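You operate a simulated robot arm through the tools that you are given. There is no shell and no other tool. Be economical: measure what you need, move in short steps, check, and stop when the job is done.

Carry out the task below with a simulated two-armed robot. There is one attempt and no reset: what you move stays moved.

TASK
The jam is out: shut the table guard, reset and jog the table home in Set mode.
Fine: one press of Step on the pendant in its holder; turn the switch back to Auto last.

Only the result counts: the job must be done as asked and must still hold three seconds after the hand-in. Knocking over, shifting, dropping, spilling or breaking anything else fails it.

THE ROBOT
Two 7-joint arms with two-finger parallel grippers on one trunk, on a base that drives. Base frame: it is fixed to the floor where the robot stands at the start and does not move with it; the origin is under the middle of the robot, x ahead of it, y to its left, z up. Readings come in mm, rad, newtons and seconds.
The left shoulder is at the start at [50, 187, 1057], the right one opposite. With the tool pointing down near the work surface each hand reaches from about 100 to 660 mm from the robot's upright axis, wherever it stands, measured 20 degrees to its own side. Places, roughly: mode switch [200, 1000, 1100]; table guard [1000, 300, 1100]. Payload 3.43 kg a hand.
The tool frame of a hand sits at the grasp point between the pads (the TCP): z along the fingers, y along the line on which they close. The tips reach 30 mm beyond it. The gripper opens to 94 mm. The fingers are 28 mm wide and 10 mm thick; the gripper's body (50 by 96 mm) begins 55 mm behind the TCP.
Orientation is that of the tool frame in the base frame, as a unit quaternion [w, x, y, z]. With the fingers straight down and closing along the base's y, the tool's x points along the base's -x, its y along +y and its z along -z.

THE INTERFACE
- The arms move only by the tool arm_command. It takes "left_deltas", "right_deltas" or both (then of equal length, played together; a hand with none holds still); each is a list of rows, each a list of 7 numbers: the shift along the base's x, y, z in units of 25 mm (1.0 is 25 mm), then the turn, a rotation vector about the base's x, y, z in units of 6 degrees (1.0 is 6 degrees), then the closure, from 0 (fully open) to 1 (shut). In form: [[dx, dy, dz, rx, ry, rz, gripper], ...]. A call has 1 to 10 rows; each row shifts and turns the commanded pose from where the row before left it. A call with a number of a shift or a turn outside -1 to 1 is refused whole. A row lasts 0.2 s, in which the tool goes at most 50 mm and 0.15 rad; a call with a longer step from one row to the next is refused whole, and so is a gripper value outside its range. A pose out of reach is approached as far as the arm can. The call stops where the force on the tool passes 40 N (or 10 N more than at its start, if that is more) or the arm is blocked; 0.2 s more then pass. The fingers move at their own pace (about 153 mm/s each) and stop on an object; they squeeze with about 28 N. The grip force told is the motor's: it shows also when the fingers shut on nothing. Time passes only in rows, and 0.2 s behind the last, so rows that do not move let the fingers close. It gives the time, the measured TCP pose, the force on the tool (base axes), the opening and the grip force at its end, in the units of the frame above (readings bear some noise), with the torque about the TCP (base axes, N m) and any sound that the robot's microphone picked up, and new pictures: "show" is both (left out), scene, wrist or none (wrist: the cameras of the hands that moved).
- Cameras (640 x 400 px; columns grow to the right, rows downward): "scene" is now at [147.7, 1.9, 1277.8]; the picture's right is [-0.00, -1.00, 0.00], its down [0.05, -0.00, -1.00] and it looks along [1.00, -0.00, 0.05] (base axes); focal length 260 px, centre (320, 200). "left" rides on the left gripper at [76, -14, -103] in its tool frame; the picture's right is [0.18, 0.98, 0.00], its down [-0.75, 0.14, -0.64] and it looks along [-0.63, 0.12, 0.77] (tool axes); focal length 243 px, centre (320, 200). "right" rides on the right gripper at [76, 14, -103] in its tool frame; the picture's right is [-0.18, 0.98, 0.00], its down [-0.75, -0.14, -0.64] and it looks along [-0.63, -0.12, 0.77] (tool axes); focal length 243 px, centre (320, 200). There is no depth. A picture from a camera that has moved, and an enlarged one, comes with that camera's place and axes in the base frame and with its lens.
- raise_lower(by): slides the trunk up (or, below 0, down) by that many mm; the arms and the scene camera ride with it, the base frame stays. It gives what a move gives, with no picture.
- drive_base(legs): drives the robot by 1 to 6 legs, each [ahead, left, turn to the left] in mm, mm and rad, along the robot's own axes; the way and the turn of a leg run together, so that a leg with both is an arc; at most 1500 mm and 3.142 rad a leg. The arms and the cameras ride along, it lands a little off, and it stops where it bumps. It gives what a move gives, and a new picture of the scene camera.
- pan_tilt(pan, tilt): turns the head with the scene camera to pan (to the left, within 1.396 rad either way) and tilt (down, from -0.506 to 1.204), counted from straight ahead of the robot. It gives what a move gives, and a new picture of the scene camera.
- enlarge(camera, box): a new picture of the part [left, top, right, bottom] of that camera's present view, enlarged. It takes no simulated time.
- hand_in(): hands the job in; it is judged then, once.

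Go step by step. Nothing tells you exact positions but the pictures and the camera data: compare them with the known pose of the tool, close in by small moves and look again before you grip or let go. The budget is 120 turns and 260 pictures, counting those below and the enlarged ones. Unless the task says otherwise, let go and move clear before handing in, and close with one line.

The tools are called after ">>>" as a command line: name --argument value ..., lists and objects as JSON in quotes. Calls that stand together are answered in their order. arm_command: Moves the arms, as the interface text tells. Its arguments: {"type":"object","properties":{"left_deltas":{"type":"array","items":{"type":"array","items":{"type":"number"}}},"right_deltas":{"type":"array","items":{"type":"array","items":{"type":"number"}}},"show":{"type":"string","enum":["both","scene","wrist","none"]}},"required":[]} The other tools are called the same way: raise_lower (by) slides the trunk up or down; drive_base (legs) drives the base; pan_tilt (pan, tilt) turns the head that bears the scene camera; enlarge (camera, box) takes an enlarged picture of a part of a camera's view; hand_in () hands the job in.

At the start:

```text
clock: 0.0
left_tool_pos: [469.7, 225.5, 1201.1]
left_tcp_rot: [-0.001, 0.0, 1.0, -0.002]
left_contact_force: [0.7, -0.1, 0.3]
left_moment: [-0.01, 0.01, 0.03]
left_opening: 94.0
left_grasp_force: 0.0
right_tool_pos: [371.0, -157.5, 1289.1]
right_tcp_rot: [0.002, 0.001, 1.0, 0.001]
right_contact_force: [0.9, -0.7, -0.4]
right_moment: [0.0, -0.01, 0.0]
right_opening: 94.2
right_grasp_force: 0.1
trunk travel left (down, up): [-272.0, 159.0]
robot x, y, heading: [-0.2, 0.3, 0.002]
head pan, tilt: [-0.002, -0.052]
```

scene: 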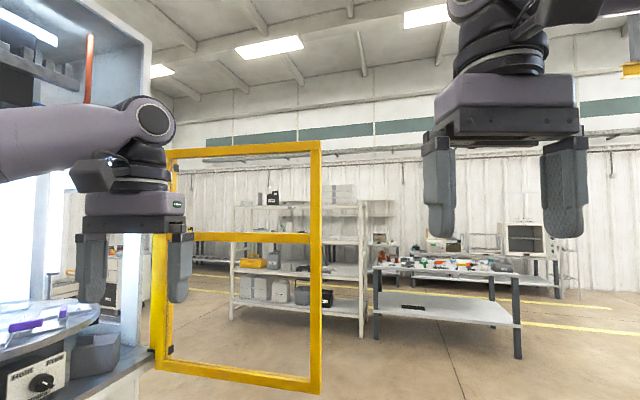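
right: 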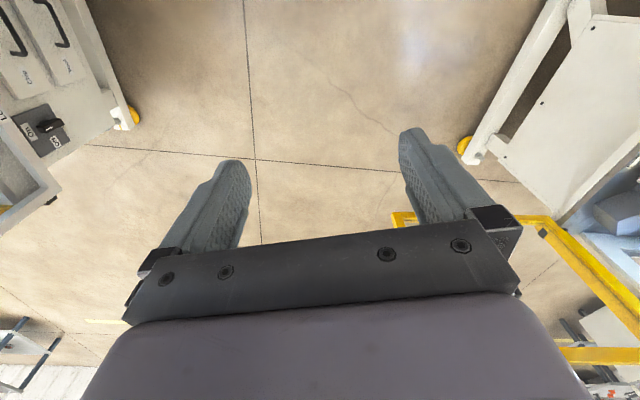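
left: 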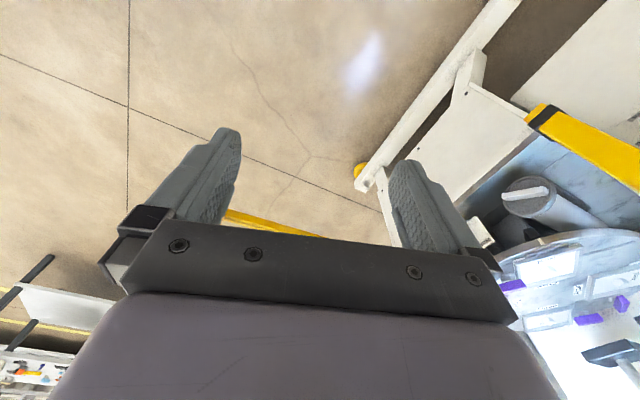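

I see a yellow-framed guard door standing open ahead and a machine on the left. I'll look around with the head first.

>>> pan_tilt --pan 0.8 --tilt 0.2

>>> pan_tilt --pan 1.39 --tilt 0.2

>>> pan_tilt --pan -1.0 --tilt 0.3

```text
clock: 1.1
left_tool_pos: [470.8, 225.7, 1201.7]
left_tcp_rot: [0.0, 0.0, 1.0, -0.001]
left_contact_force: [-1.0, 0.7, 0.1]
left_moment: [0.02, 0.03, -0.04]
left_opening: 94.3
left_grasp_force: 0.1
right_tool_pos: [371.8, -158.4, 1288.5]
right_tcp_rot: [0.002, 0.001, 1.0, 0.001]
right_contact_force: [0.0, 0.1, -0.1]
right_moment: [0.02, -0.01, 0.0]
right_opening: 94.1
right_grasp_force: 0.1
trunk travel left (down, up): [-272.0, 159.0]
robot x, y, heading: [1.9, 2.7, 0.002]
head pan, tilt: [0.799, 0.201]
camera scene: at [124.2, 68.7, 1254.6], right [0.72, -0.7, 0.0], down [-0.14, -0.14, -0.98], along [0.68, 0.7, -0.2], focal length 260 px, centre (320, 200)
```

scene: 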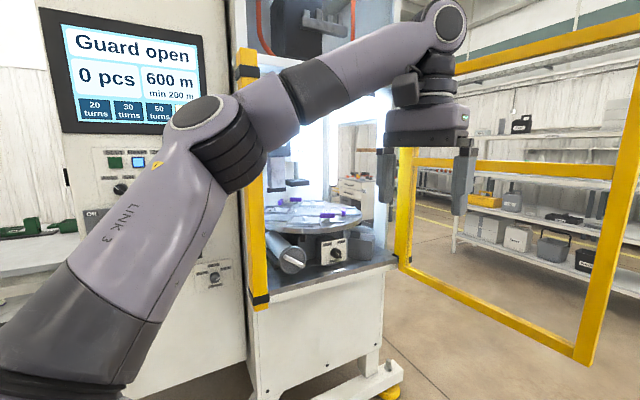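

```text
clock: 2.1
left_tool_pos: [469.6, 224.6, 1200.9]
left_tcp_rot: [-0.001, 0.0, 1.0, -0.001]
left_contact_force: [-0.6, -0.5, 0.4]
left_moment: [0.02, 0.0, 0.02]
left_opening: 94.0
left_grasp_force: 0.0
right_tool_pos: [371.5, -157.9, 1288.7]
right_tcp_rot: [0.002, 0.0, 1.0, 0.001]
right_contact_force: [-0.4, 0.4, 0.2]
right_moment: [-0.01, 0.04, 0.03]
right_opening: 93.9
right_grasp_force: 0.0
trunk travel left (down, up): [-272.0, 159.0]
robot x, y, heading: [-0.4, -2.1, -0.002]
head pan, tilt: [1.389, 0.201]
camera scene: at [76.1, 93.6, 1254.6], right [0.98, -0.18, 0.0], down [-0.04, -0.2, -0.98], along [0.18, 0.96, -0.2], focal length 260 px, centre (320, 200)
```

scene: 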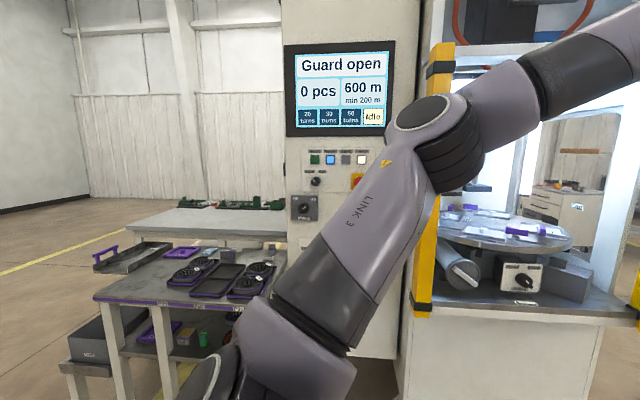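

```text
clock: 4.3
left_tool_pos: [469.7, 225.0, 1202.0]
left_tcp_rot: [-0.001, -0.001, 1.0, -0.001]
left_contact_force: [-0.1, 0.7, 0.9]
left_moment: [-0.02, 0.01, 0.0]
left_opening: 93.9
left_grasp_force: 0.0
right_tool_pos: [372.5, -158.9, 1289.0]
right_tcp_rot: [0.002, 0.001, 1.0, 0.001]
right_contact_force: [-0.7, -0.1, 0.1]
right_moment: [-0.01, 0.06, -0.04]
right_opening: 93.9
right_grasp_force: 0.1
trunk travel left (down, up): [-272.0, 159.0]
robot x, y, heading: [-4.2, 0.8, 0.001]
head pan, tilt: [-1.0, 0.3]
camera scene: at [109.7, -76.5, 1245.3], right [-0.84, -0.54, 0.0], down [-0.16, 0.25, -0.96], along [0.52, -0.8, -0.3], focal length 260 px, centre (320, 200)
```

scene: 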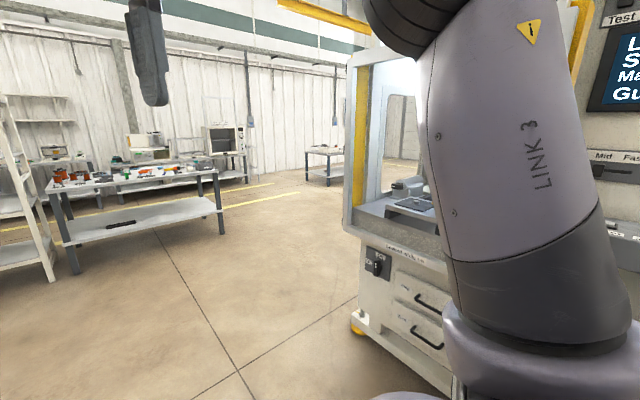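

The left machine is a turntable cell with a "Guard open" screen. I'll zoom in on its panel.

>>> pan_tilt --pan 1.39 --tilt 0.2

>>> enlarge --camera "scene" --box '[270, 40, 430, 140]'

>>> enlarge --camera "scene" --box '[270, 135, 430, 235]'

>>> enlarge --camera "scene" --box '[420, 190, 640, 328]'

>>> pan_tilt --pan 0.7 --tilt 0.4

>>> enlarge --camera "scene" --box '[160, 100, 400, 250]'

```text
clock: 6.5
left_tool_pos: [470.2, 225.6, 1202.0]
left_tcp_rot: [0.0, 0.0, 1.0, 0.0]
left_contact_force: [-0.4, -0.2, 0.2]
left_moment: [0.0, 0.03, -0.03]
left_opening: 94.3
left_grasp_force: 0.1
right_tool_pos: [371.4, -158.3, 1288.0]
right_tcp_rot: [0.002, 0.001, 1.0, 0.001]
right_contact_force: [-0.7, 0.2, -0.5]
right_moment: [-0.06, 0.01, 0.04]
right_opening: 93.9
right_grasp_force: 0.1
trunk travel left (down, up): [-272.0, 159.0]
robot x, y, heading: [-2.1, -3.1, 0.002]
head pan, tilt: [1.389, 0.201]
camera scene: at [76.1, 93.6, 1254.6], right [0.98, -0.18, 0.0], down [-0.04, -0.2, -0.98], along [0.18, 0.96, -0.2], focal length 260 px, centre (320, 200)
```

scene: 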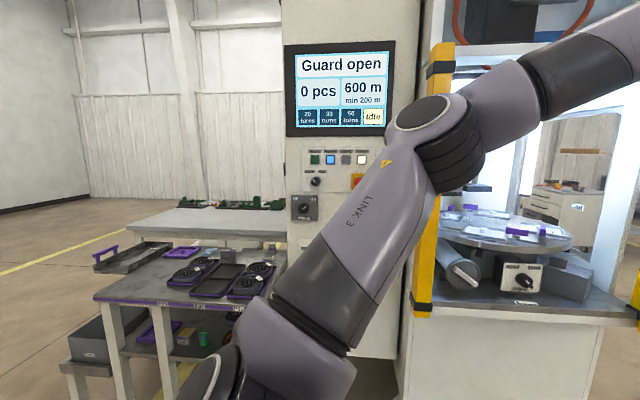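

```text
4.00 times, centred on (350, 90) of scene
camera zoom: at [76.1, 93.6, 1254.6], right [0.98, -0.18, 0.0], down [-0.04, -0.2, -0.98], along [0.18, 0.96, -0.2], focal length 1038 px, centre (200, 640)
```

zoom: 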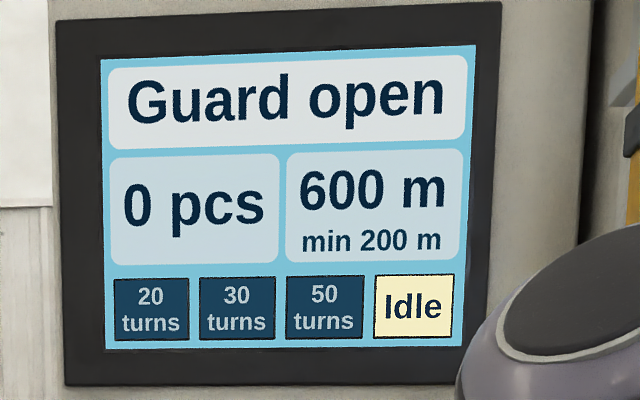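

```text
4.00 times, centred on (350, 185) of scene
camera zoom: at [76.1, 93.6, 1254.6], right [0.98, -0.18, 0.0], down [-0.04, -0.2, -0.98], along [0.18, 0.96, -0.2], focal length 1038 px, centre (200, 260)
```

zoom: 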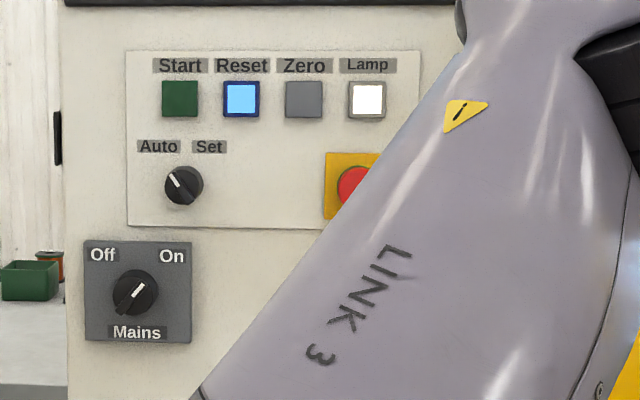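

```text
2.90 times, centred on (530, 259) of scene
camera zoom: at [76.1, 93.6, 1254.6], right [0.98, -0.18, 0.0], down [-0.04, -0.2, -0.98], along [0.18, 0.96, -0.2], focal length 752 px, centre (-289, 29)
```

zoom: 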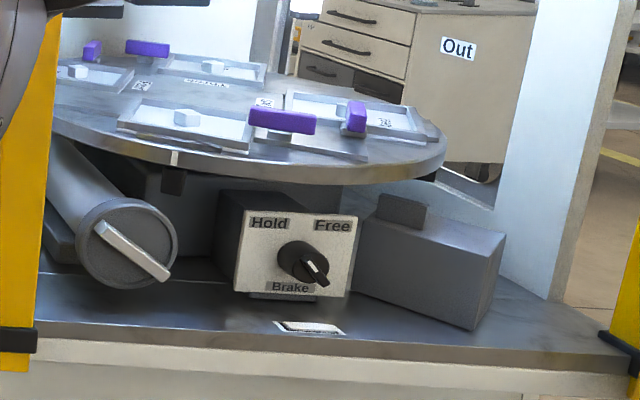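

```text
clock: 7.6
left_tool_pos: [470.0, 225.5, 1201.1]
left_tcp_rot: [-0.001, 0.0, 1.0, -0.001]
left_contact_force: [0.6, 0.1, 0.8]
left_moment: [-0.03, -0.04, 0.02]
left_opening: 94.0
left_grasp_force: 0.0
right_tool_pos: [372.4, -157.8, 1288.5]
right_tcp_rot: [0.002, 0.001, 1.0, 0.001]
right_contact_force: [-0.4, -0.2, -0.5]
right_moment: [0.0, 0.02, 0.0]
right_opening: 94.0
right_grasp_force: 0.1
trunk travel left (down, up): [-272.0, 159.0]
robot x, y, heading: [-0.6, -2.0, 0.002]
head pan, tilt: [0.7, 0.4]
camera scene: at [130.0, 61.7, 1236.1], right [0.64, -0.76, 0.0], down [-0.3, -0.25, -0.92], along [0.7, 0.59, -0.39], focal length 260 px, centre (320, 200)
```

scene: 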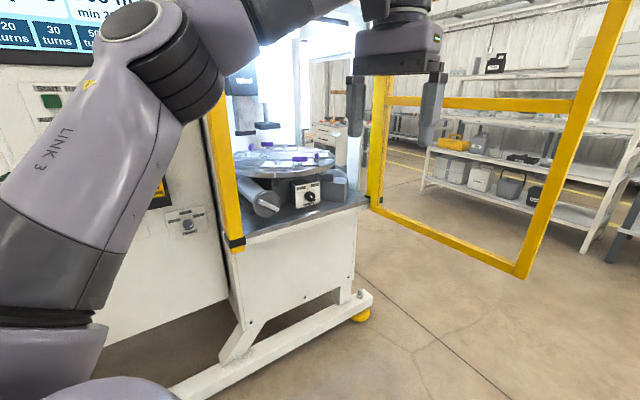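

```text
2.67 times, centred on (280, 175) of scene
camera zoom: at [130.0, 61.7, 1236.1], right [0.64, -0.76, 0.0], down [-0.3, -0.25, -0.92], along [0.7, 0.59, -0.39], focal length 692 px, centre (427, 267)
```

zoom: 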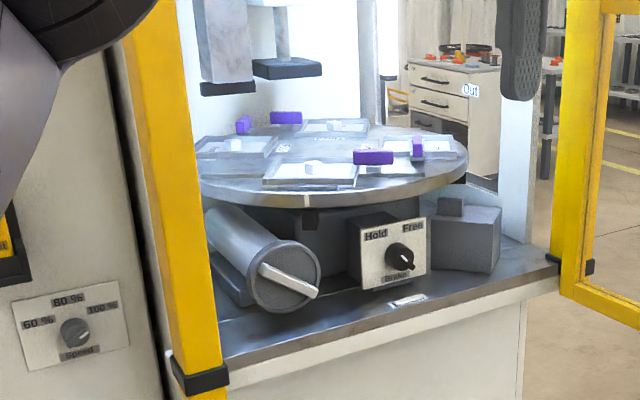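

I'll look closer at the brake and find the pendant.

>>> enlarge --camera "scene" --box '[280, 165, 360, 215]'

>>> pan_tilt --pan 1.39 --tilt 0.7

>>> pan_tilt --pan 1.0 --tilt -0.3

```text
8.00 times, centred on (320, 190) of scene
camera zoom: at [130.0, 61.7, 1236.1], right [0.64, -0.76, 0.0], down [-0.3, -0.25, -0.92], along [0.7, 0.59, -0.39], focal length 2076 px, centre (320, 280)
```

zoom: 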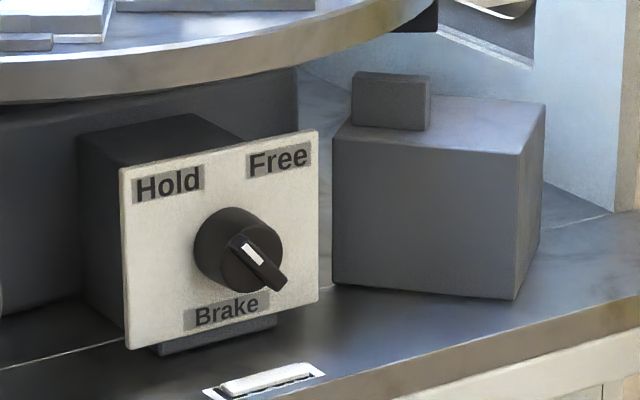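

```text
clock: 8.6
left_tool_pos: [470.3, 225.0, 1200.7]
left_tcp_rot: [-0.002, 0.0, 1.0, -0.001]
left_contact_force: [-0.1, -0.1, 0.2]
left_moment: [-0.02, 0.0, -0.01]
left_opening: 93.9
left_grasp_force: 0.1
right_tool_pos: [372.7, -158.1, 1288.2]
right_tcp_rot: [0.001, 0.001, 1.0, 0.001]
right_contact_force: [0.4, 0.0, -0.1]
right_moment: [0.02, -0.01, -0.01]
right_opening: 94.1
right_grasp_force: 0.0
trunk travel left (down, up): [-272.0, 159.0]
robot x, y, heading: [3.1, -3.2, -0.002]
head pan, tilt: [1.389, 0.7]
camera scene: at [74.6, 85.5, 1209.2], right [0.98, -0.18, 0.0], down [-0.12, -0.63, -0.77], along [0.14, 0.75, -0.64], focal length 260 px, centre (320, 200)
```

scene: 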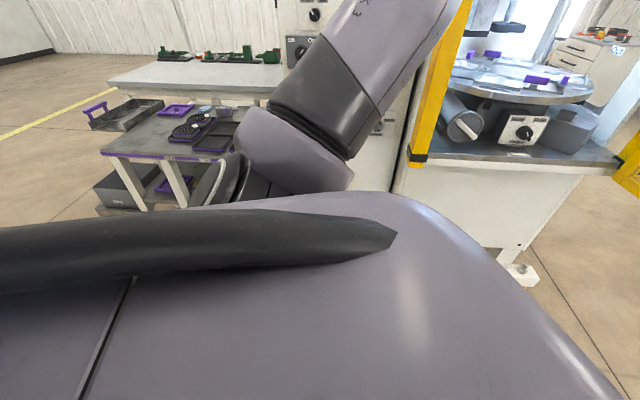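

```text
clock: 9.9
left_tool_pos: [470.0, 226.3, 1201.4]
left_tcp_rot: [-0.001, 0.0, 1.0, 0.0]
left_contact_force: [0.0, -0.2, 0.3]
left_moment: [0.0, 0.0, -0.02]
left_opening: 94.1
left_grasp_force: 0.0
right_tool_pos: [372.5, -157.2, 1289.6]
right_tcp_rot: [0.002, 0.001, 1.0, 0.0]
right_contact_force: [-0.5, 1.0, -0.1]
right_moment: [0.0, 0.02, -0.02]
right_opening: 94.1
right_grasp_force: 0.1
trunk travel left (down, up): [-272.0, 159.0]
robot x, y, heading: [3.1, -1.0, -0.001]
head pan, tilt: [1.0, -0.3]
camera scene: at [101.7, 68.2, 1298.5], right [0.84, -0.54, 0.0], down [0.16, 0.25, -0.96], along [0.52, 0.8, 0.29], focal length 260 px, centre (320, 200)
```

scene: 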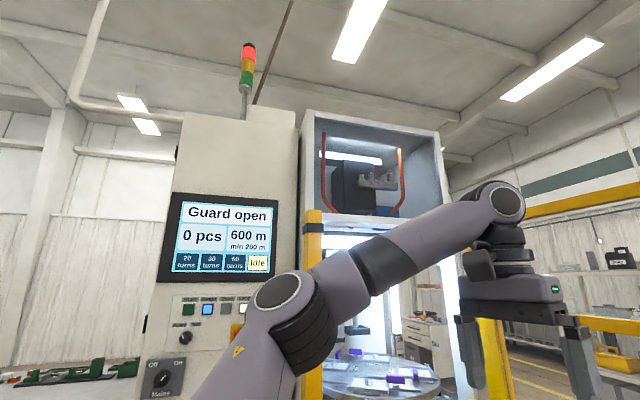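

The machine appears yawed about −25°, with the door hinged at its right post and standing open about 105°. Next I examine the door and its handle, and see whether it has a panel.

>>> pan_tilt --pan 0.15 --tilt 0.1

>>> enlarge --camera "scene" --box '[320, 100, 480, 200]'

>>> enlarge --camera "scene" --box '[200, 220, 440, 370]'

```text
clock: 11.1
left_tool_pos: [469.3, 225.0, 1201.0]
left_tcp_rot: [-0.001, 0.0, 1.0, 0.0]
left_contact_force: [0.1, 0.4, 1.3]
left_moment: [-0.02, 0.0, -0.03]
left_opening: 94.1
left_grasp_force: 0.1
right_tool_pos: [371.0, -158.0, 1287.2]
right_tcp_rot: [0.001, 0.001, 1.0, 0.0]
right_contact_force: [0.0, 0.3, -0.1]
right_moment: [-0.02, -0.02, 0.03]
right_opening: 94.1
right_grasp_force: 0.0
trunk travel left (down, up): [-272.0, 159.0]
robot x, y, heading: [0.9, -1.1, -0.003]
head pan, tilt: [0.15, 0.099]
camera scene: at [150.2, 15.8, 1264.0], right [0.15, -0.99, 0.0], down [-0.1, -0.01, -1.0], along [0.98, 0.15, -0.1], focal length 260 px, centre (320, 200)
```

scene: 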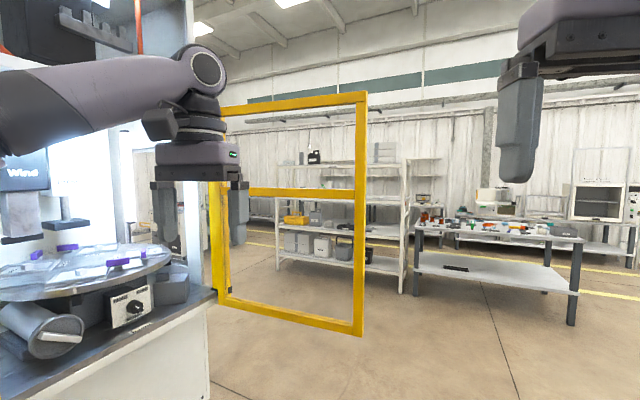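

```text
4.00 times, centred on (400, 150) of scene
camera zoom: at [150.2, 15.8, 1264.0], right [0.15, -0.99, 0.0], down [-0.1, -0.01, -1.0], along [0.98, 0.15, -0.1], focal length 1038 px, centre (0, 400)
```

zoom: 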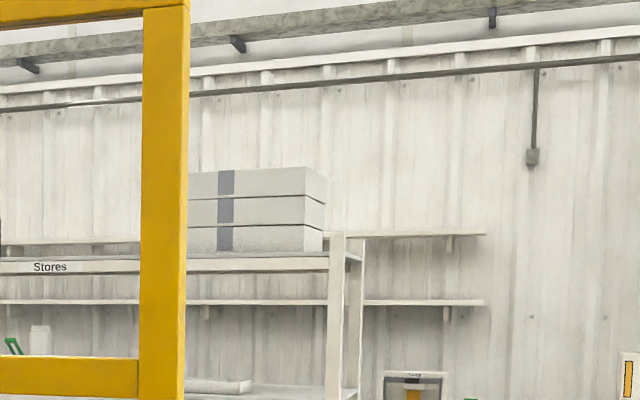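

```text
2.67 times, centred on (320, 295) of scene
camera zoom: at [150.2, 15.8, 1264.0], right [0.15, -0.99, 0.0], down [-0.1, -0.01, -1.0], along [0.98, 0.15, -0.1], focal length 692 px, centre (320, -53)
```

zoom: 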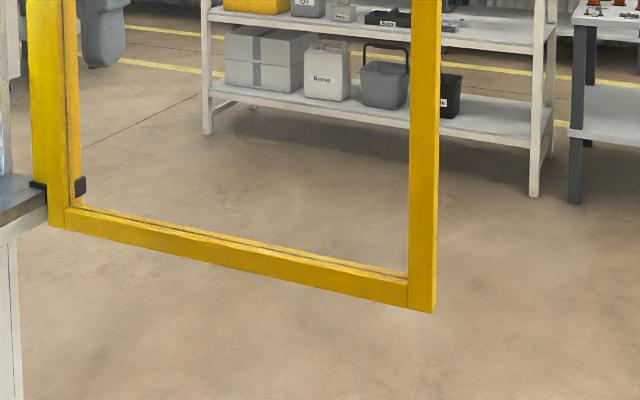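

The door likely has a clear pane, so I'll hook behind its free edge with horizontal fingers. First I turn both hands to point forward.

>>> arm_command --left_deltas '[[0, 0, 0, 0, -1, 0, 1], [0, 0, 0, 0, -1, 0, 1], [0, 0, 0, 0, -1, 0, 1], [0, 0, 0, 0, -1, 0, 1], [0, 0, 0, 0, -1, 0, 1], [0, 0, 0, 0, -1, 0, 1], [0, 0, 0, 0, -1, 0, 1], [0, 0, 0, 0, -1, 0, 1]]' --right_deltas '[[0.6, 0, -0.5, 0, -1, 0, 1], [0.6, 0, -0.5, 0, -1, 0, 1], [0.6, 0, -0.5, 0, -1, 0, 1], [0.6, 0, -0.5, 0, -1, 0, 1], [0.6, 0, -0.5, 0, -1, 0, 1], [0.6, 0, -0.5, 0, -1, 0, 1], [0.6, 0, -0.5, 0, -1, 0, 1], [0.6, 0, -0.5, 0, -1, 0, 1]]' --show "none"

>>> arm_command --left_deltas '[[0, 0, 0, 0, -1, 0, 1], [0, 0, 0, 0, -1, 0, 1], [0, 0, 0, 0, -1, 0, 1], [0, 0, 0, 0, -1, 0, 1], [0, 0, 0, 0, -1, 0, 1], [0, 0, 0, 0, -1, 0, 1], [0, 0, 0, 0, -1, 0, 1]]' --right_deltas '[[0, 0, -0.5, 0, -1, 0, 1], [0, 0, -0.5, 0, -1, 0, 1], [0, 0, -0.5, 0, -1, 0, 1], [0, 0, -0.5, 0, -1, 0, 1], [0, 0, -0.5, 0, -1, 0, 1], [0, 0, -0.5, 0, -1, 0, 1], [0, 0, 0, 0, -1, 0, 1]]' --show "none"

>>> pan_tilt --pan 0.0 --tilt 0.1

```text
clock: 12.9
left_tool_pos: [470.1, 224.8, 1200.8]
left_tcp_rot: [0.407, -0.001, 0.914, -0.001]
left_contact_force: [0.8, -0.1, 0.1]
left_moment: [-0.01, -0.01, 0.0]
left_opening: 0.0
left_grasp_force: 28.1
right_tool_pos: [493.1, -157.1, 1187.7]
right_tcp_rot: [0.41, 0.001, 0.912, 0.003]
right_contact_force: [0.6, 0.5, 0.2]
right_moment: [0.0, 0.01, -0.03]
right_opening: 0.1
right_grasp_force: 28.0
trunk travel left (down, up): [-272.0, 159.0]
robot x, y, heading: [3.8, 2.7, -0.001]
head pan, tilt: [0.15, 0.099]
```

```text
clock: 14.5
left_tool_pos: [469.7, 226.3, 1201.2]
left_tcp_rot: [0.708, 0.0, 0.706, -0.002]
left_contact_force: [0.0, -0.5, -0.4]
left_moment: [-0.01, 0.04, -0.01]
left_opening: 0.1
left_grasp_force: 28.1
right_tool_pos: [491.7, -158.0, 1114.2]
right_tcp_rot: [0.708, 0.0, 0.706, 0.002]
right_contact_force: [-0.6, 0.4, 0.6]
right_moment: [0.0, 0.01, 0.01]
right_opening: 0.0
right_grasp_force: 27.7
trunk travel left (down, up): [-272.0, 159.0]
robot x, y, heading: [5.1, -3.5, 0.002]
head pan, tilt: [0.15, 0.099]
```

```text
clock: 15.2
left_tool_pos: [470.6, 225.7, 1201.0]
left_tcp_rot: [0.706, 0.001, 0.708, -0.001]
left_contact_force: [-1.7, -0.7, 0.7]
left_moment: [0.01, -0.03, -0.01]
left_opening: 0.2
left_grasp_force: 28.1
right_tool_pos: [492.9, -157.1, 1113.1]
right_tcp_rot: [0.708, 0.0, 0.706, 0.002]
right_contact_force: [1.3, 0.5, -0.1]
right_moment: [-0.02, -0.01, 0.03]
right_opening: 0.0
right_grasp_force: 27.9
trunk travel left (down, up): [-272.0, 159.0]
robot x, y, heading: [-1.9, -2.3, 0.005]
head pan, tilt: [0.0, 0.099]
camera scene: at [151.2, 2.1, 1264.0], right [0.0, -1.0, 0.0], down [-0.1, 0.0, -1.0], along [1.0, 0.0, -0.1], focal length 260 px, centre (320, 200)
```

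scene: 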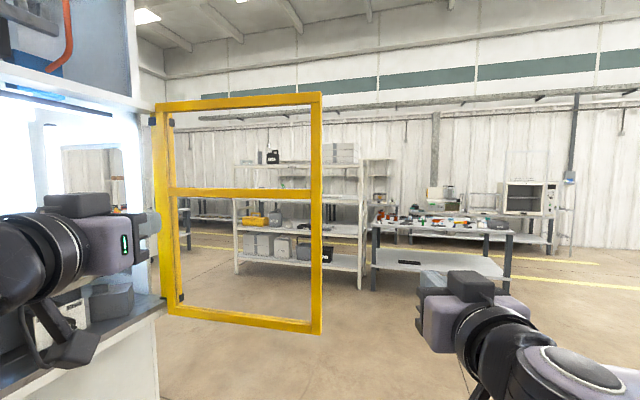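

Path to the right seems free; I drive ahead and to the right, then turn to face the machine.

>>> drive_base --legs '[[300, -400, 0]]'

>>> drive_base --legs '[[0, 0, 1.12]]'

```text
clock: 19.2
left_tool_pos: [777.1, -172.7, 1202.5]
left_tcp_rot: [0.706, -0.001, 0.708, 0.0]
left_contact_force: [0.4, 1.0, -0.1]
left_moment: [0.03, 0.0, 0.01]
left_opening: 0.2
left_grasp_force: 28.1
right_tool_pos: [800.9, -554.2, 1113.4]
right_tcp_rot: [0.708, -0.001, 0.706, 0.003]
right_contact_force: [0.0, -0.2, -0.3]
right_moment: [-0.03, 0.01, -0.01]
right_opening: 0.0
right_grasp_force: 27.9
trunk travel left (down, up): [-272.0, 159.0]
robot x, y, heading: [305.8, -396.3, 0.003]
head pan, tilt: [0.0, 0.099]
camera scene: at [458.8, -397.0, 1263.9], right [0.0, -1.0, 0.0], down [-0.1, 0.0, -0.99], along [0.99, 0.0, -0.1], focal length 260 px, centre (320, 200)
```

scene: 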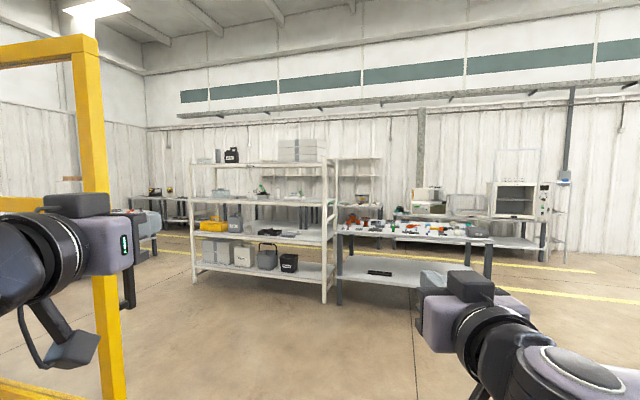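

```text
clock: 22.5
left_tool_pos: [302.2, 121.4, 1201.5]
left_tcp_rot: [0.597, -0.379, 0.598, 0.378]
left_contact_force: [-0.2, -0.3, -0.3]
left_moment: [0.01, -0.03, -0.03]
left_opening: 0.0
left_grasp_force: 27.9
right_tool_pos: [657.4, -19.9, 1113.5]
right_tcp_rot: [0.596, -0.38, 0.595, 0.382]
right_contact_force: [0.3, -0.7, -1.0]
right_moment: [-0.01, -0.02, 0.01]
right_opening: 0.4
right_grasp_force: 27.8
trunk travel left (down, up): [-272.0, 159.0]
robot x, y, heading: [305.6, -398.6, 1.137]
head pan, tilt: [0.0, 0.099]
camera scene: at [371.9, -261.1, 1264.0], right [0.91, -0.42, 0.0], down [-0.04, -0.09, -1.0], along [0.42, 0.9, -0.1], focal length 260 px, centre (320, 200)
```

scene: 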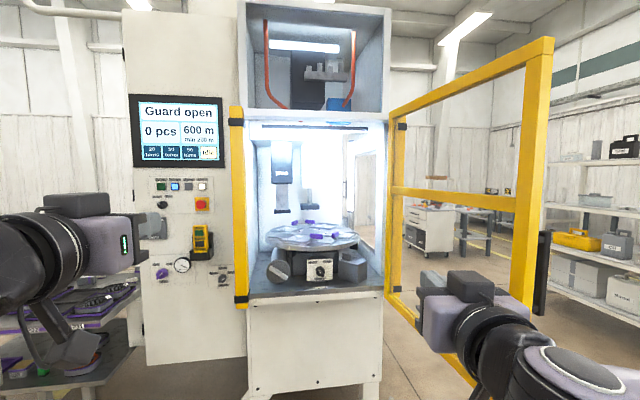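

I can see everything now: the pendant holder is at (202,243), the door's free edge is near (923,14), and its handle is on the outer face. I raise the right hand above the handle level and drive to the right.

>>> arm_command --right_deltas '[[0, 0, 1, 0, 0, 0, 1], [0, 0, 1, 0, 0, 0, 1], [0, 0, 1, 0, 0, 0, 1], [0, 0, 0.6, 0, 0, 0, 1]]' --show "none"

>>> enlarge --camera "scene" --box '[120, 160, 280, 300]'

>>> drive_base --legs '[[0, -380, 0]]'

```text
clock: 23.5
left_tool_pos: [301.7, 122.2, 1202.0]
left_tcp_rot: [0.597, -0.379, 0.597, 0.379]
left_contact_force: [-0.5, 0.2, -0.8]
left_moment: [0.0, -0.01, -0.02]
left_opening: 0.0
left_grasp_force: 28.0
right_tool_pos: [659.9, -20.1, 1204.3]
right_tcp_rot: [0.596, -0.38, 0.596, 0.381]
right_contact_force: [-0.5, 0.6, 0.3]
right_moment: [-0.01, -0.01, 0.01]
right_opening: 0.1
right_grasp_force: 27.8
trunk travel left (down, up): [-272.0, 159.0]
robot x, y, heading: [308.9, -402.2, 1.13]
head pan, tilt: [0.0, 0.099]
```

```text
2.86 times, centred on (200, 230) of scene
camera zoom: at [371.9, -261.1, 1263.9], right [0.91, -0.42, 0.0], down [-0.04, -0.09, -1.0], along [0.42, 0.9, -0.1], focal length 741 px, centre (663, 114)
```

zoom: 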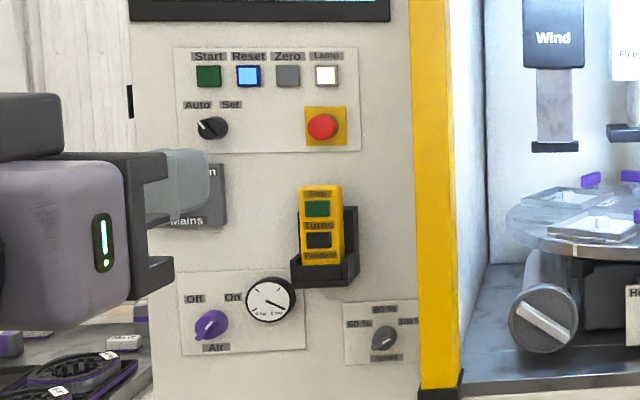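

```text
clock: 27.4
left_tool_pos: [647.1, -40.4, 1201.5]
left_tcp_rot: [0.597, -0.38, 0.597, 0.379]
left_contact_force: [0.2, 0.5, -0.1]
left_moment: [0.0, -0.02, -0.01]
left_opening: 0.0
left_grasp_force: 27.9
right_tool_pos: [1004.6, -180.4, 1204.9]
right_tcp_rot: [0.596, -0.379, 0.595, 0.382]
right_contact_force: [-0.5, 0.2, 0.1]
right_moment: [0.02, 0.0, -0.02]
right_opening: 0.1
right_grasp_force: 27.6
trunk travel left (down, up): [-272.0, 159.0]
robot x, y, heading: [654.2, -559.7, 1.135]
head pan, tilt: [0.0, 0.099]
camera scene: at [718.4, -422.6, 1264.0], right [0.91, -0.42, 0.0], down [-0.04, -0.09, -1.0], along [0.42, 0.9, -0.1], focal length 260 px, centre (320, 200)
```

scene: 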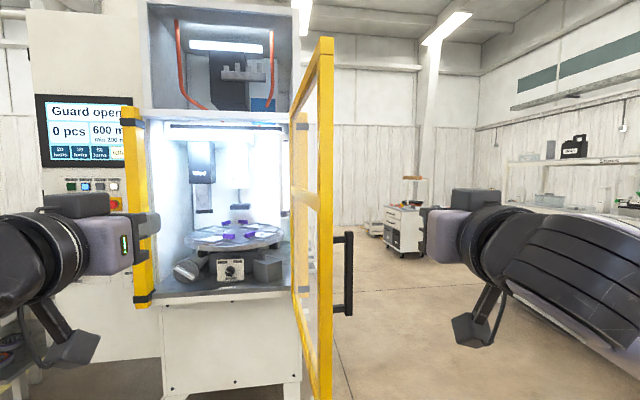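

The pane is visible and the D-handle sits on the outer face. I retract the left hand a bit, then drive forward so the right fingers pass the free edge on the outer side.

>>> arm_command --left_deltas '[[-0.42, -0.9, 0, 0, 0, 0, 1], [-0.42, -0.9, 0, 0, 0, 0, 1], [-0.42, -0.9, 0, 0, 0, 0, 1], [-0.42, -0.9, 0, 0, 0, 0, 1], [-0.42, -0.9, 0, 0, 0, 0, 1], [-0.42, -0.9, 0, 0, 0, 0, 1]]' --show "none"

>>> drive_base --legs '[[155, 0, 0]]'

```text
clock: 28.8
left_tool_pos: [606.2, -149.8, 1241.8]
left_tcp_rot: [0.596, -0.38, 0.596, 0.38]
left_contact_force: [0.2, -0.3, 0.2]
left_moment: [0.01, 0.0, -0.04]
left_opening: 0.0
left_grasp_force: 27.8
left hand out of reach, approached as far as the arm can: row 3, 4, 5, 6
right_tool_pos: [1003.9, -181.7, 1205.9]
right_tcp_rot: [0.596, -0.38, 0.595, 0.382]
right_contact_force: [-0.7, 0.4, -0.2]
right_moment: [-0.02, 0.0, 0.0]
right_opening: 0.0
right_grasp_force: 28.0
trunk travel left (down, up): [-272.0, 159.0]
robot x, y, heading: [653.8, -561.6, 1.132]
head pan, tilt: [0.0, 0.099]
```

```text
clock: 30.2
left_tool_pos: [672.8, -9.4, 1242.2]
left_tcp_rot: [0.596, -0.38, 0.598, 0.378]
left_contact_force: [-0.7, 0.0, 0.3]
left_moment: [-0.05, 0.03, 0.01]
left_opening: 0.2
left_grasp_force: 28.3
right_tool_pos: [1071.2, -43.3, 1205.1]
right_tcp_rot: [0.597, -0.378, 0.597, 0.38]
right_contact_force: [0.2, 0.3, 0.5]
right_moment: [0.0, 0.0, 0.05]
right_opening: 0.0
right_grasp_force: 28.0
trunk travel left (down, up): [-272.0, 159.0]
robot x, y, heading: [720.3, -419.8, 1.129]
head pan, tilt: [0.0, 0.099]
camera scene: at [784.1, -283.8, 1263.9], right [0.9, -0.43, 0.0], down [-0.04, -0.09, -0.99], along [0.42, 0.9, -0.1], focal length 260 px, centre (320, 200)
```

scene: 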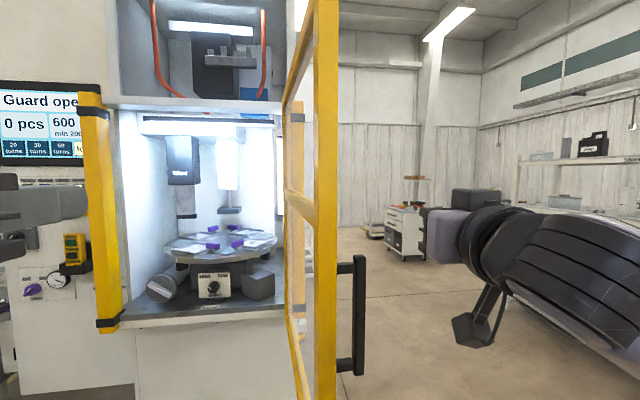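

The fingertips are just past the free edge. I'll go forward 20 mm more and then drive left to make contact with the bar.

>>> drive_base --legs '[[20, 0, 0], [0, 150, 0]]'

```text
clock: 32.5
left_tool_pos: [546.5, 72.5, 1241.5]
left_tcp_rot: [0.597, -0.378, 0.598, 0.377]
left_contact_force: [0.1, 0.4, 0.7]
left_moment: [0.03, -0.05, 0.0]
left_opening: 0.0
left_grasp_force: 28.0
right_tool_pos: [947.2, 37.0, 1205.3]
right_tcp_rot: [0.597, -0.378, 0.596, 0.38]
right_contact_force: [0.4, -0.3, 1.2]
right_moment: [-0.05, -0.01, -0.02]
right_opening: 0.0
right_grasp_force: 28.0
trunk travel left (down, up): [-272.0, 159.0]
robot x, y, heading: [590.5, -339.9, 1.13]
head pan, tilt: [0.0, 0.099]
camera scene: at [658.4, -202.9, 1264.0], right [0.9, -0.43, 0.0], down [-0.04, -0.09, -1.0], along [0.42, 0.9, -0.1], focal length 260 px, centre (320, 200)
```

scene: 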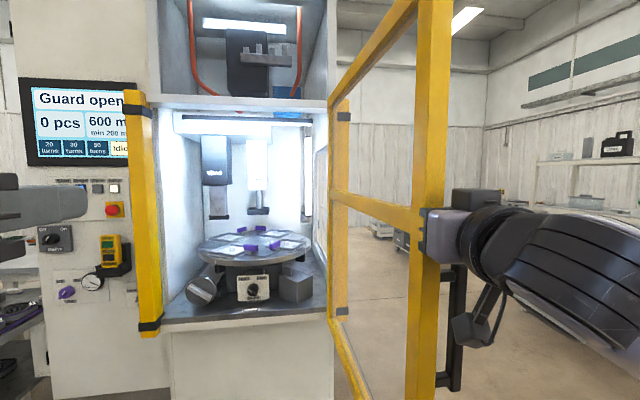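

Nearly in contact, with no force yet. I keep driving left to swing the door.

>>> drive_base --legs '[[0, 120, 0]]'

```text
clock: 34.2
left_tool_pos: [440.9, 121.4, 1241.9]
left_tcp_rot: [0.597, -0.378, 0.598, 0.377]
left_contact_force: [-0.5, -0.7, 0.3]
left_moment: [-0.02, -0.01, 0.05]
left_opening: 0.0
left_grasp_force: 27.8
right_tool_pos: [840.5, 87.6, 1204.8]
right_tcp_rot: [0.598, -0.377, 0.596, 0.381]
right_contact_force: [-1.6, -2.4, 1.0]
right_moment: [-0.07, 0.09, 0.03]
right_opening: 0.2
right_grasp_force: 27.7
trunk travel left (down, up): [-272.0, 159.0]
robot x, y, heading: [486.9, -292.4, 1.132]
head pan, tilt: [0.0, 0.099]
camera scene: at [551.6, -152.8, 1264.1], right [0.9, -0.43, 0.0], down [-0.04, -0.09, -1.0], along [0.43, 0.9, -0.1], focal length 260 px, centre (320, 200)
```

scene: 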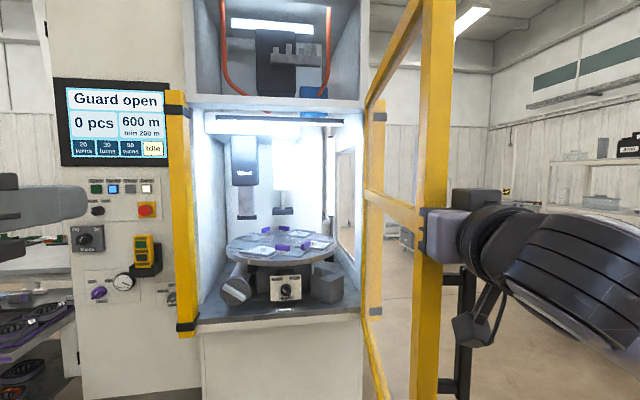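

The door follows easily. I continue along the arc.

>>> drive_base --legs '[[40, 150, 0]]'

>>> drive_base --legs '[[80, 130, 0]]'

```text
clock: 35.2
left_tool_pos: [426.0, 132.9, 1243.7]
left_tcp_rot: [0.597, -0.378, 0.598, 0.377]
left_contact_force: [0.5, -0.7, 0.2]
left_moment: [0.0, 0.02, 0.07]
left_opening: 0.0
left_grasp_force: 28.3
right_tool_pos: [822.9, 95.9, 1205.9]
right_tcp_rot: [0.598, -0.379, 0.595, 0.381]
right_contact_force: [-2.9, -4.6, 0.0]
right_moment: [-0.17, 0.12, 0.08]
right_opening: 0.2
right_grasp_force: 27.9
trunk travel left (down, up): [-272.0, 159.0]
robot x, y, heading: [473.8, -276.4, 1.129]
head pan, tilt: [0.0, 0.099]
stopped in leg 1: the robot was blocked; the commanded pose is now the measured one
camera scene: at [537.1, -141.7, 1264.1], right [0.9, -0.43, 0.0], down [-0.04, -0.09, -1.0], along [0.43, 0.9, -0.1], focal length 260 px, centre (320, 200)
```

scene: 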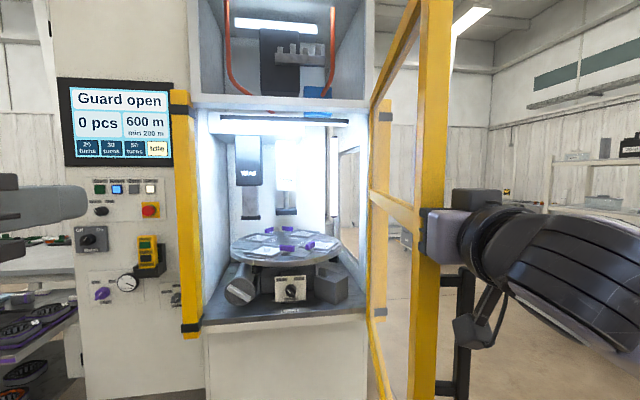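

```text
clock: 36.0
left_tool_pos: [419.7, 141.9, 1243.2]
left_tcp_rot: [0.598, -0.377, 0.599, 0.377]
left_contact_force: [-0.1, 0.1, 0.0]
left_moment: [0.0, 0.0, 0.03]
left_opening: 0.0
left_grasp_force: 27.4
right_tool_pos: [812.7, 103.3, 1205.3]
right_tcp_rot: [0.597, -0.382, 0.592, 0.384]
right_contact_force: [-4.9, -7.1, 1.8]
right_moment: [-0.25, 0.16, 0.11]
right_opening: 0.0
right_grasp_force: 27.9
trunk travel left (down, up): [-272.0, 159.0]
robot x, y, heading: [462.0, -266.1, 1.128]
head pan, tilt: [0.0, 0.099]
stopped in leg 1: the robot was blocked; the commanded pose is now the measured one
camera scene: at [530.2, -133.0, 1264.2], right [0.9, -0.43, 0.0], down [-0.04, -0.09, -1.0], along [0.43, 0.9, -0.1], focal length 260 px, centre (320, 200)
```

scene: 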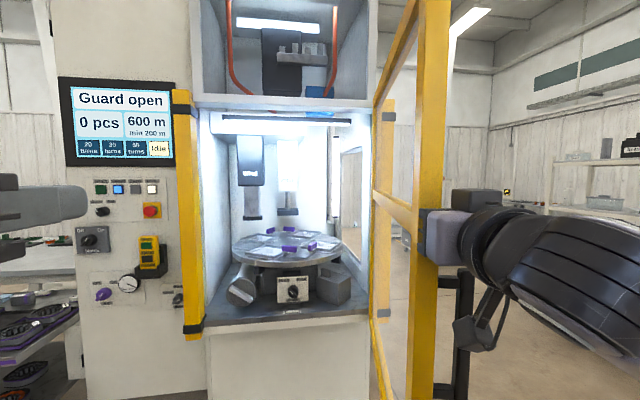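

The gripper body pressed straight into the bar's edge. I back off 35 mm and pull left with the fingertips only.

>>> drive_base --legs '[[-30, 0, 0], [0, 120, 0]]'

>>> enlarge --camera "right" --box '[0, 0, 640, 400]'

```text
clock: 38.2
left_tool_pos: [301.4, 166.1, 1241.5]
left_tcp_rot: [0.598, -0.377, 0.599, 0.377]
left_contact_force: [0.2, 0.4, 0.7]
left_moment: [0.04, 0.0, -0.01]
left_opening: 0.0
left_grasp_force: 27.7
right_tool_pos: [693.7, 127.8, 1205.1]
right_tcp_rot: [0.597, -0.382, 0.593, 0.383]
right_contact_force: [0.1, 0.7, -1.1]
right_moment: [-0.01, -0.01, 0.0]
right_opening: 0.0
right_grasp_force: 27.8
trunk travel left (down, up): [-272.0, 159.0]
robot x, y, heading: [345.4, -246.0, 1.128]
head pan, tilt: [0.0, 0.099]
camera scene: at [410.3, -108.5, 1264.0], right [0.9, -0.43, 0.0], down [-0.04, -0.09, -1.0], along [0.43, 0.9, -0.1], focal length 260 px, centre (320, 200)
```

scene: 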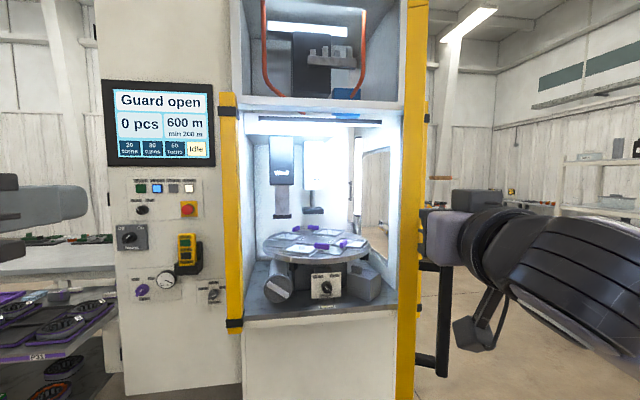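

```text
1.00 times, centred on (320, 200) of right (not enlarged: the box is as wide or as high as the picture)
camera zoom: at [637.1, 41.9, 1127.6], right [-0.89, 0.41, 0.18], down [-0.14, -0.65, 0.75], along [0.42, 0.65, 0.63], focal length 243 px, centre (320, 200)
```

zoom: 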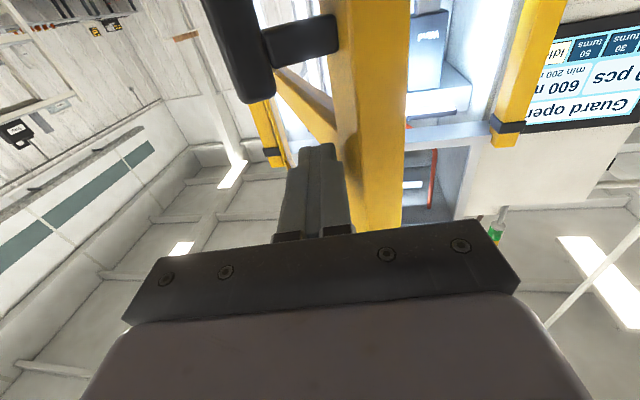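

Working well: the door swings with the fingers. I continue left with a small forward component.

>>> drive_base --legs '[[30, 120, 0]]'

>>> enlarge --camera "right" --box '[0, 0, 640, 400]'

```text
clock: 39.9
left_tool_pos: [205.9, 245.2, 1241.7]
left_tcp_rot: [0.598, -0.377, 0.599, 0.377]
left_contact_force: [-0.3, -0.4, 0.5]
left_moment: [-0.03, 0.02, 0.01]
left_opening: 0.2
left_grasp_force: 28.1
right_tool_pos: [599.8, 205.3, 1204.7]
right_tcp_rot: [0.596, -0.382, 0.594, 0.382]
right_contact_force: [0.0, 0.1, 0.6]
right_moment: [0.01, 0.02, -0.03]
right_opening: 0.2
right_grasp_force: 27.9
trunk travel left (down, up): [-272.0, 159.0]
robot x, y, heading: [250.5, -169.6, 1.125]
head pan, tilt: [0.0, 0.099]
camera scene: at [315.5, -29.8, 1263.9], right [0.9, -0.43, 0.0], down [-0.04, -0.09, -0.99], along [0.43, 0.9, -0.1], focal length 260 px, centre (320, 200)
```

scene: 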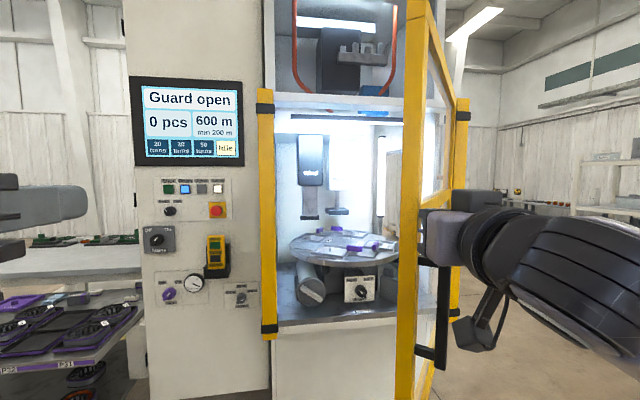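

```text
1.00 times, centred on (320, 200) of right (not enlarged: the box is as wide or as high as the picture)
camera zoom: at [542.5, 120.3, 1127.6], right [-0.89, 0.41, 0.18], down [-0.14, -0.64, 0.75], along [0.43, 0.65, 0.63], focal length 243 px, centre (320, 200)
```

zoom: 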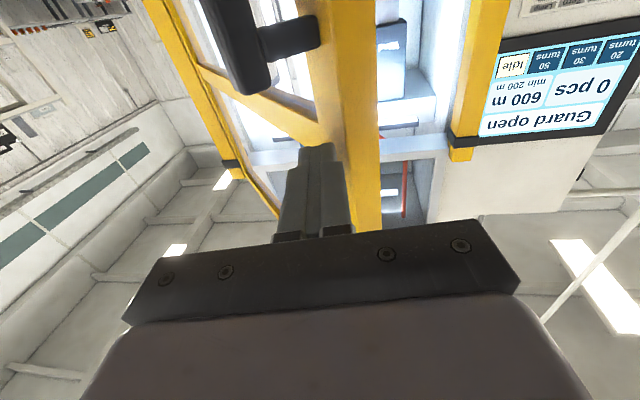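

Good. Continuing with more forward component.

>>> drive_base --legs '[[50, 100, 0]]'

>>> drive_base --legs '[[80, 90, 0]]'

>>> enlarge --camera "right" --box '[0, 0, 640, 400]'

```text
clock: 41.4
left_tool_pos: [136.7, 334.4, 1242.3]
left_tcp_rot: [0.598, -0.377, 0.599, 0.377]
left_contact_force: [-0.4, 0.4, -0.1]
left_moment: [0.0, -0.03, -0.02]
left_opening: 0.0
left_grasp_force: 28.1
right_tool_pos: [530.3, 294.9, 1204.6]
right_tcp_rot: [0.596, -0.382, 0.594, 0.382]
right_contact_force: [-0.4, 0.0, 0.0]
right_moment: [0.0, -0.01, -0.01]
right_opening: 0.1
right_grasp_force: 28.2
trunk travel left (down, up): [-272.0, 159.0]
robot x, y, heading: [183.6, -78.5, 1.127]
head pan, tilt: [0.0, 0.099]
camera scene: at [247.1, 59.1, 1263.9], right [0.9, -0.43, 0.0], down [-0.04, -0.09, -0.99], along [0.43, 0.9, -0.1], focal length 260 px, centre (320, 200)
```

scene: 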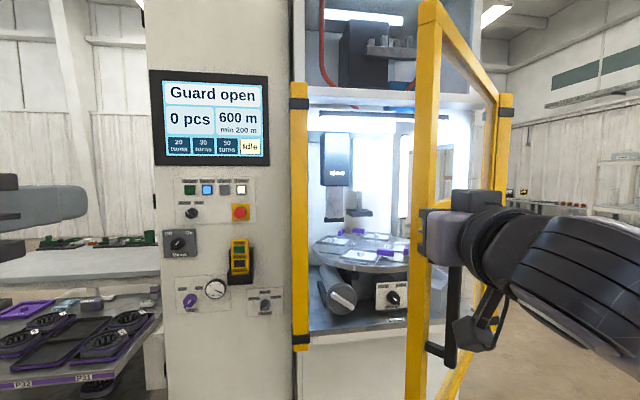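

```text
clock: 42.9
left_tool_pos: [89.4, 445.2, 1243.0]
left_tcp_rot: [0.598, -0.377, 0.598, 0.377]
left_contact_force: [-0.3, 0.7, 0.0]
left_moment: [-0.01, -0.02, 0.01]
left_opening: 0.0
left_grasp_force: 27.9
right_tool_pos: [482.7, 406.6, 1204.7]
right_tcp_rot: [0.597, -0.382, 0.593, 0.382]
right_contact_force: [0.5, 0.4, -0.6]
right_moment: [0.0, 0.0, -0.02]
right_opening: 0.3
right_grasp_force: 28.0
trunk travel left (down, up): [-272.0, 159.0]
robot x, y, heading: [134.1, 32.4, 1.122]
head pan, tilt: [0.0, 0.099]
camera scene: at [200.0, 170.1, 1263.9], right [0.9, -0.43, 0.0], down [-0.04, -0.09, -0.99], along [0.43, 0.9, -0.1], focal length 260 px, centre (320, 200)
```

scene: 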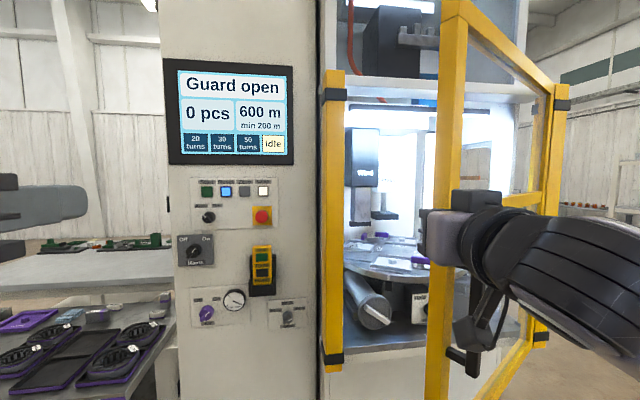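

```text
1.00 times, centred on (320, 200) of right (not enlarged: the box is as wide or as high as the picture)
camera zoom: at [426.7, 320.3, 1127.5], right [-0.89, 0.41, 0.18], down [-0.14, -0.64, 0.75], along [0.42, 0.65, 0.63], focal length 243 px, centre (320, 200)
```

zoom: 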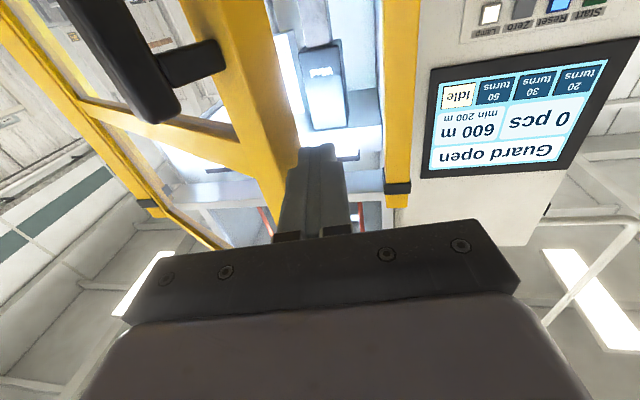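

The fingertips are now slipping toward the free edge. I back off, shift right about 60 mm onto the bar, and push forward.

>>> drive_base --legs '[[-70, 0, 0], [0, -70, 0]]'

>>> enlarge --camera "right" --box '[0, 0, 640, 400]'

```text
clock: 44.8
left_tool_pos: [123.0, 354.1, 1241.5]
left_tcp_rot: [0.597, -0.377, 0.599, 0.377]
left_contact_force: [0.0, -0.3, 0.5]
left_moment: [-0.01, 0.03, -0.02]
left_opening: 0.0
left_grasp_force: 28.3
right_tool_pos: [516.2, 315.0, 1204.7]
right_tcp_rot: [0.596, -0.382, 0.594, 0.383]
right_contact_force: [1.3, 0.5, 0.5]
right_moment: [-0.01, 0.02, 0.0]
right_opening: 0.0
right_grasp_force: 28.3
trunk travel left (down, up): [-272.0, 159.0]
robot x, y, heading: [165.0, -60.9, 1.13]
head pan, tilt: [0.0, 0.099]
camera scene: at [233.3, 78.8, 1264.0], right [0.9, -0.43, 0.0], down [-0.04, -0.09, -1.0], along [0.43, 0.9, -0.1], focal length 260 px, centre (320, 200)
```

scene: 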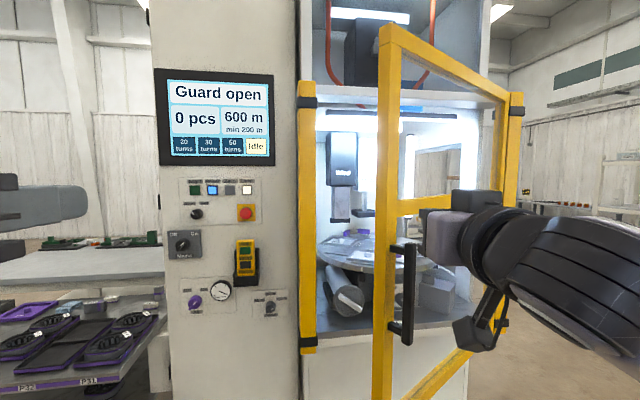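

```text
1.00 times, centred on (320, 200) of right (not enlarged: the box is as wide or as high as the picture)
camera zoom: at [459.8, 229.2, 1127.5], right [-0.89, 0.41, 0.18], down [-0.14, -0.65, 0.75], along [0.42, 0.65, 0.63], focal length 243 px, centre (320, 200)
```

zoom: 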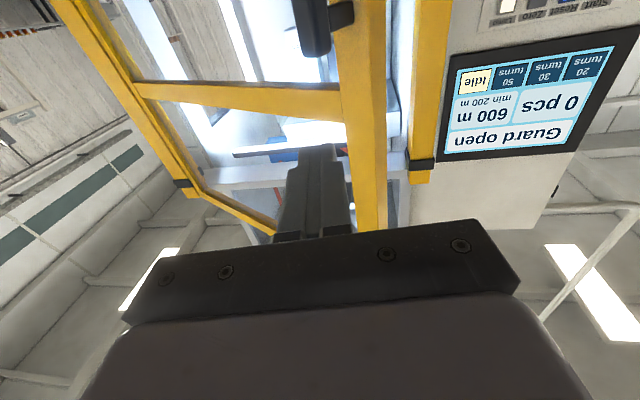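

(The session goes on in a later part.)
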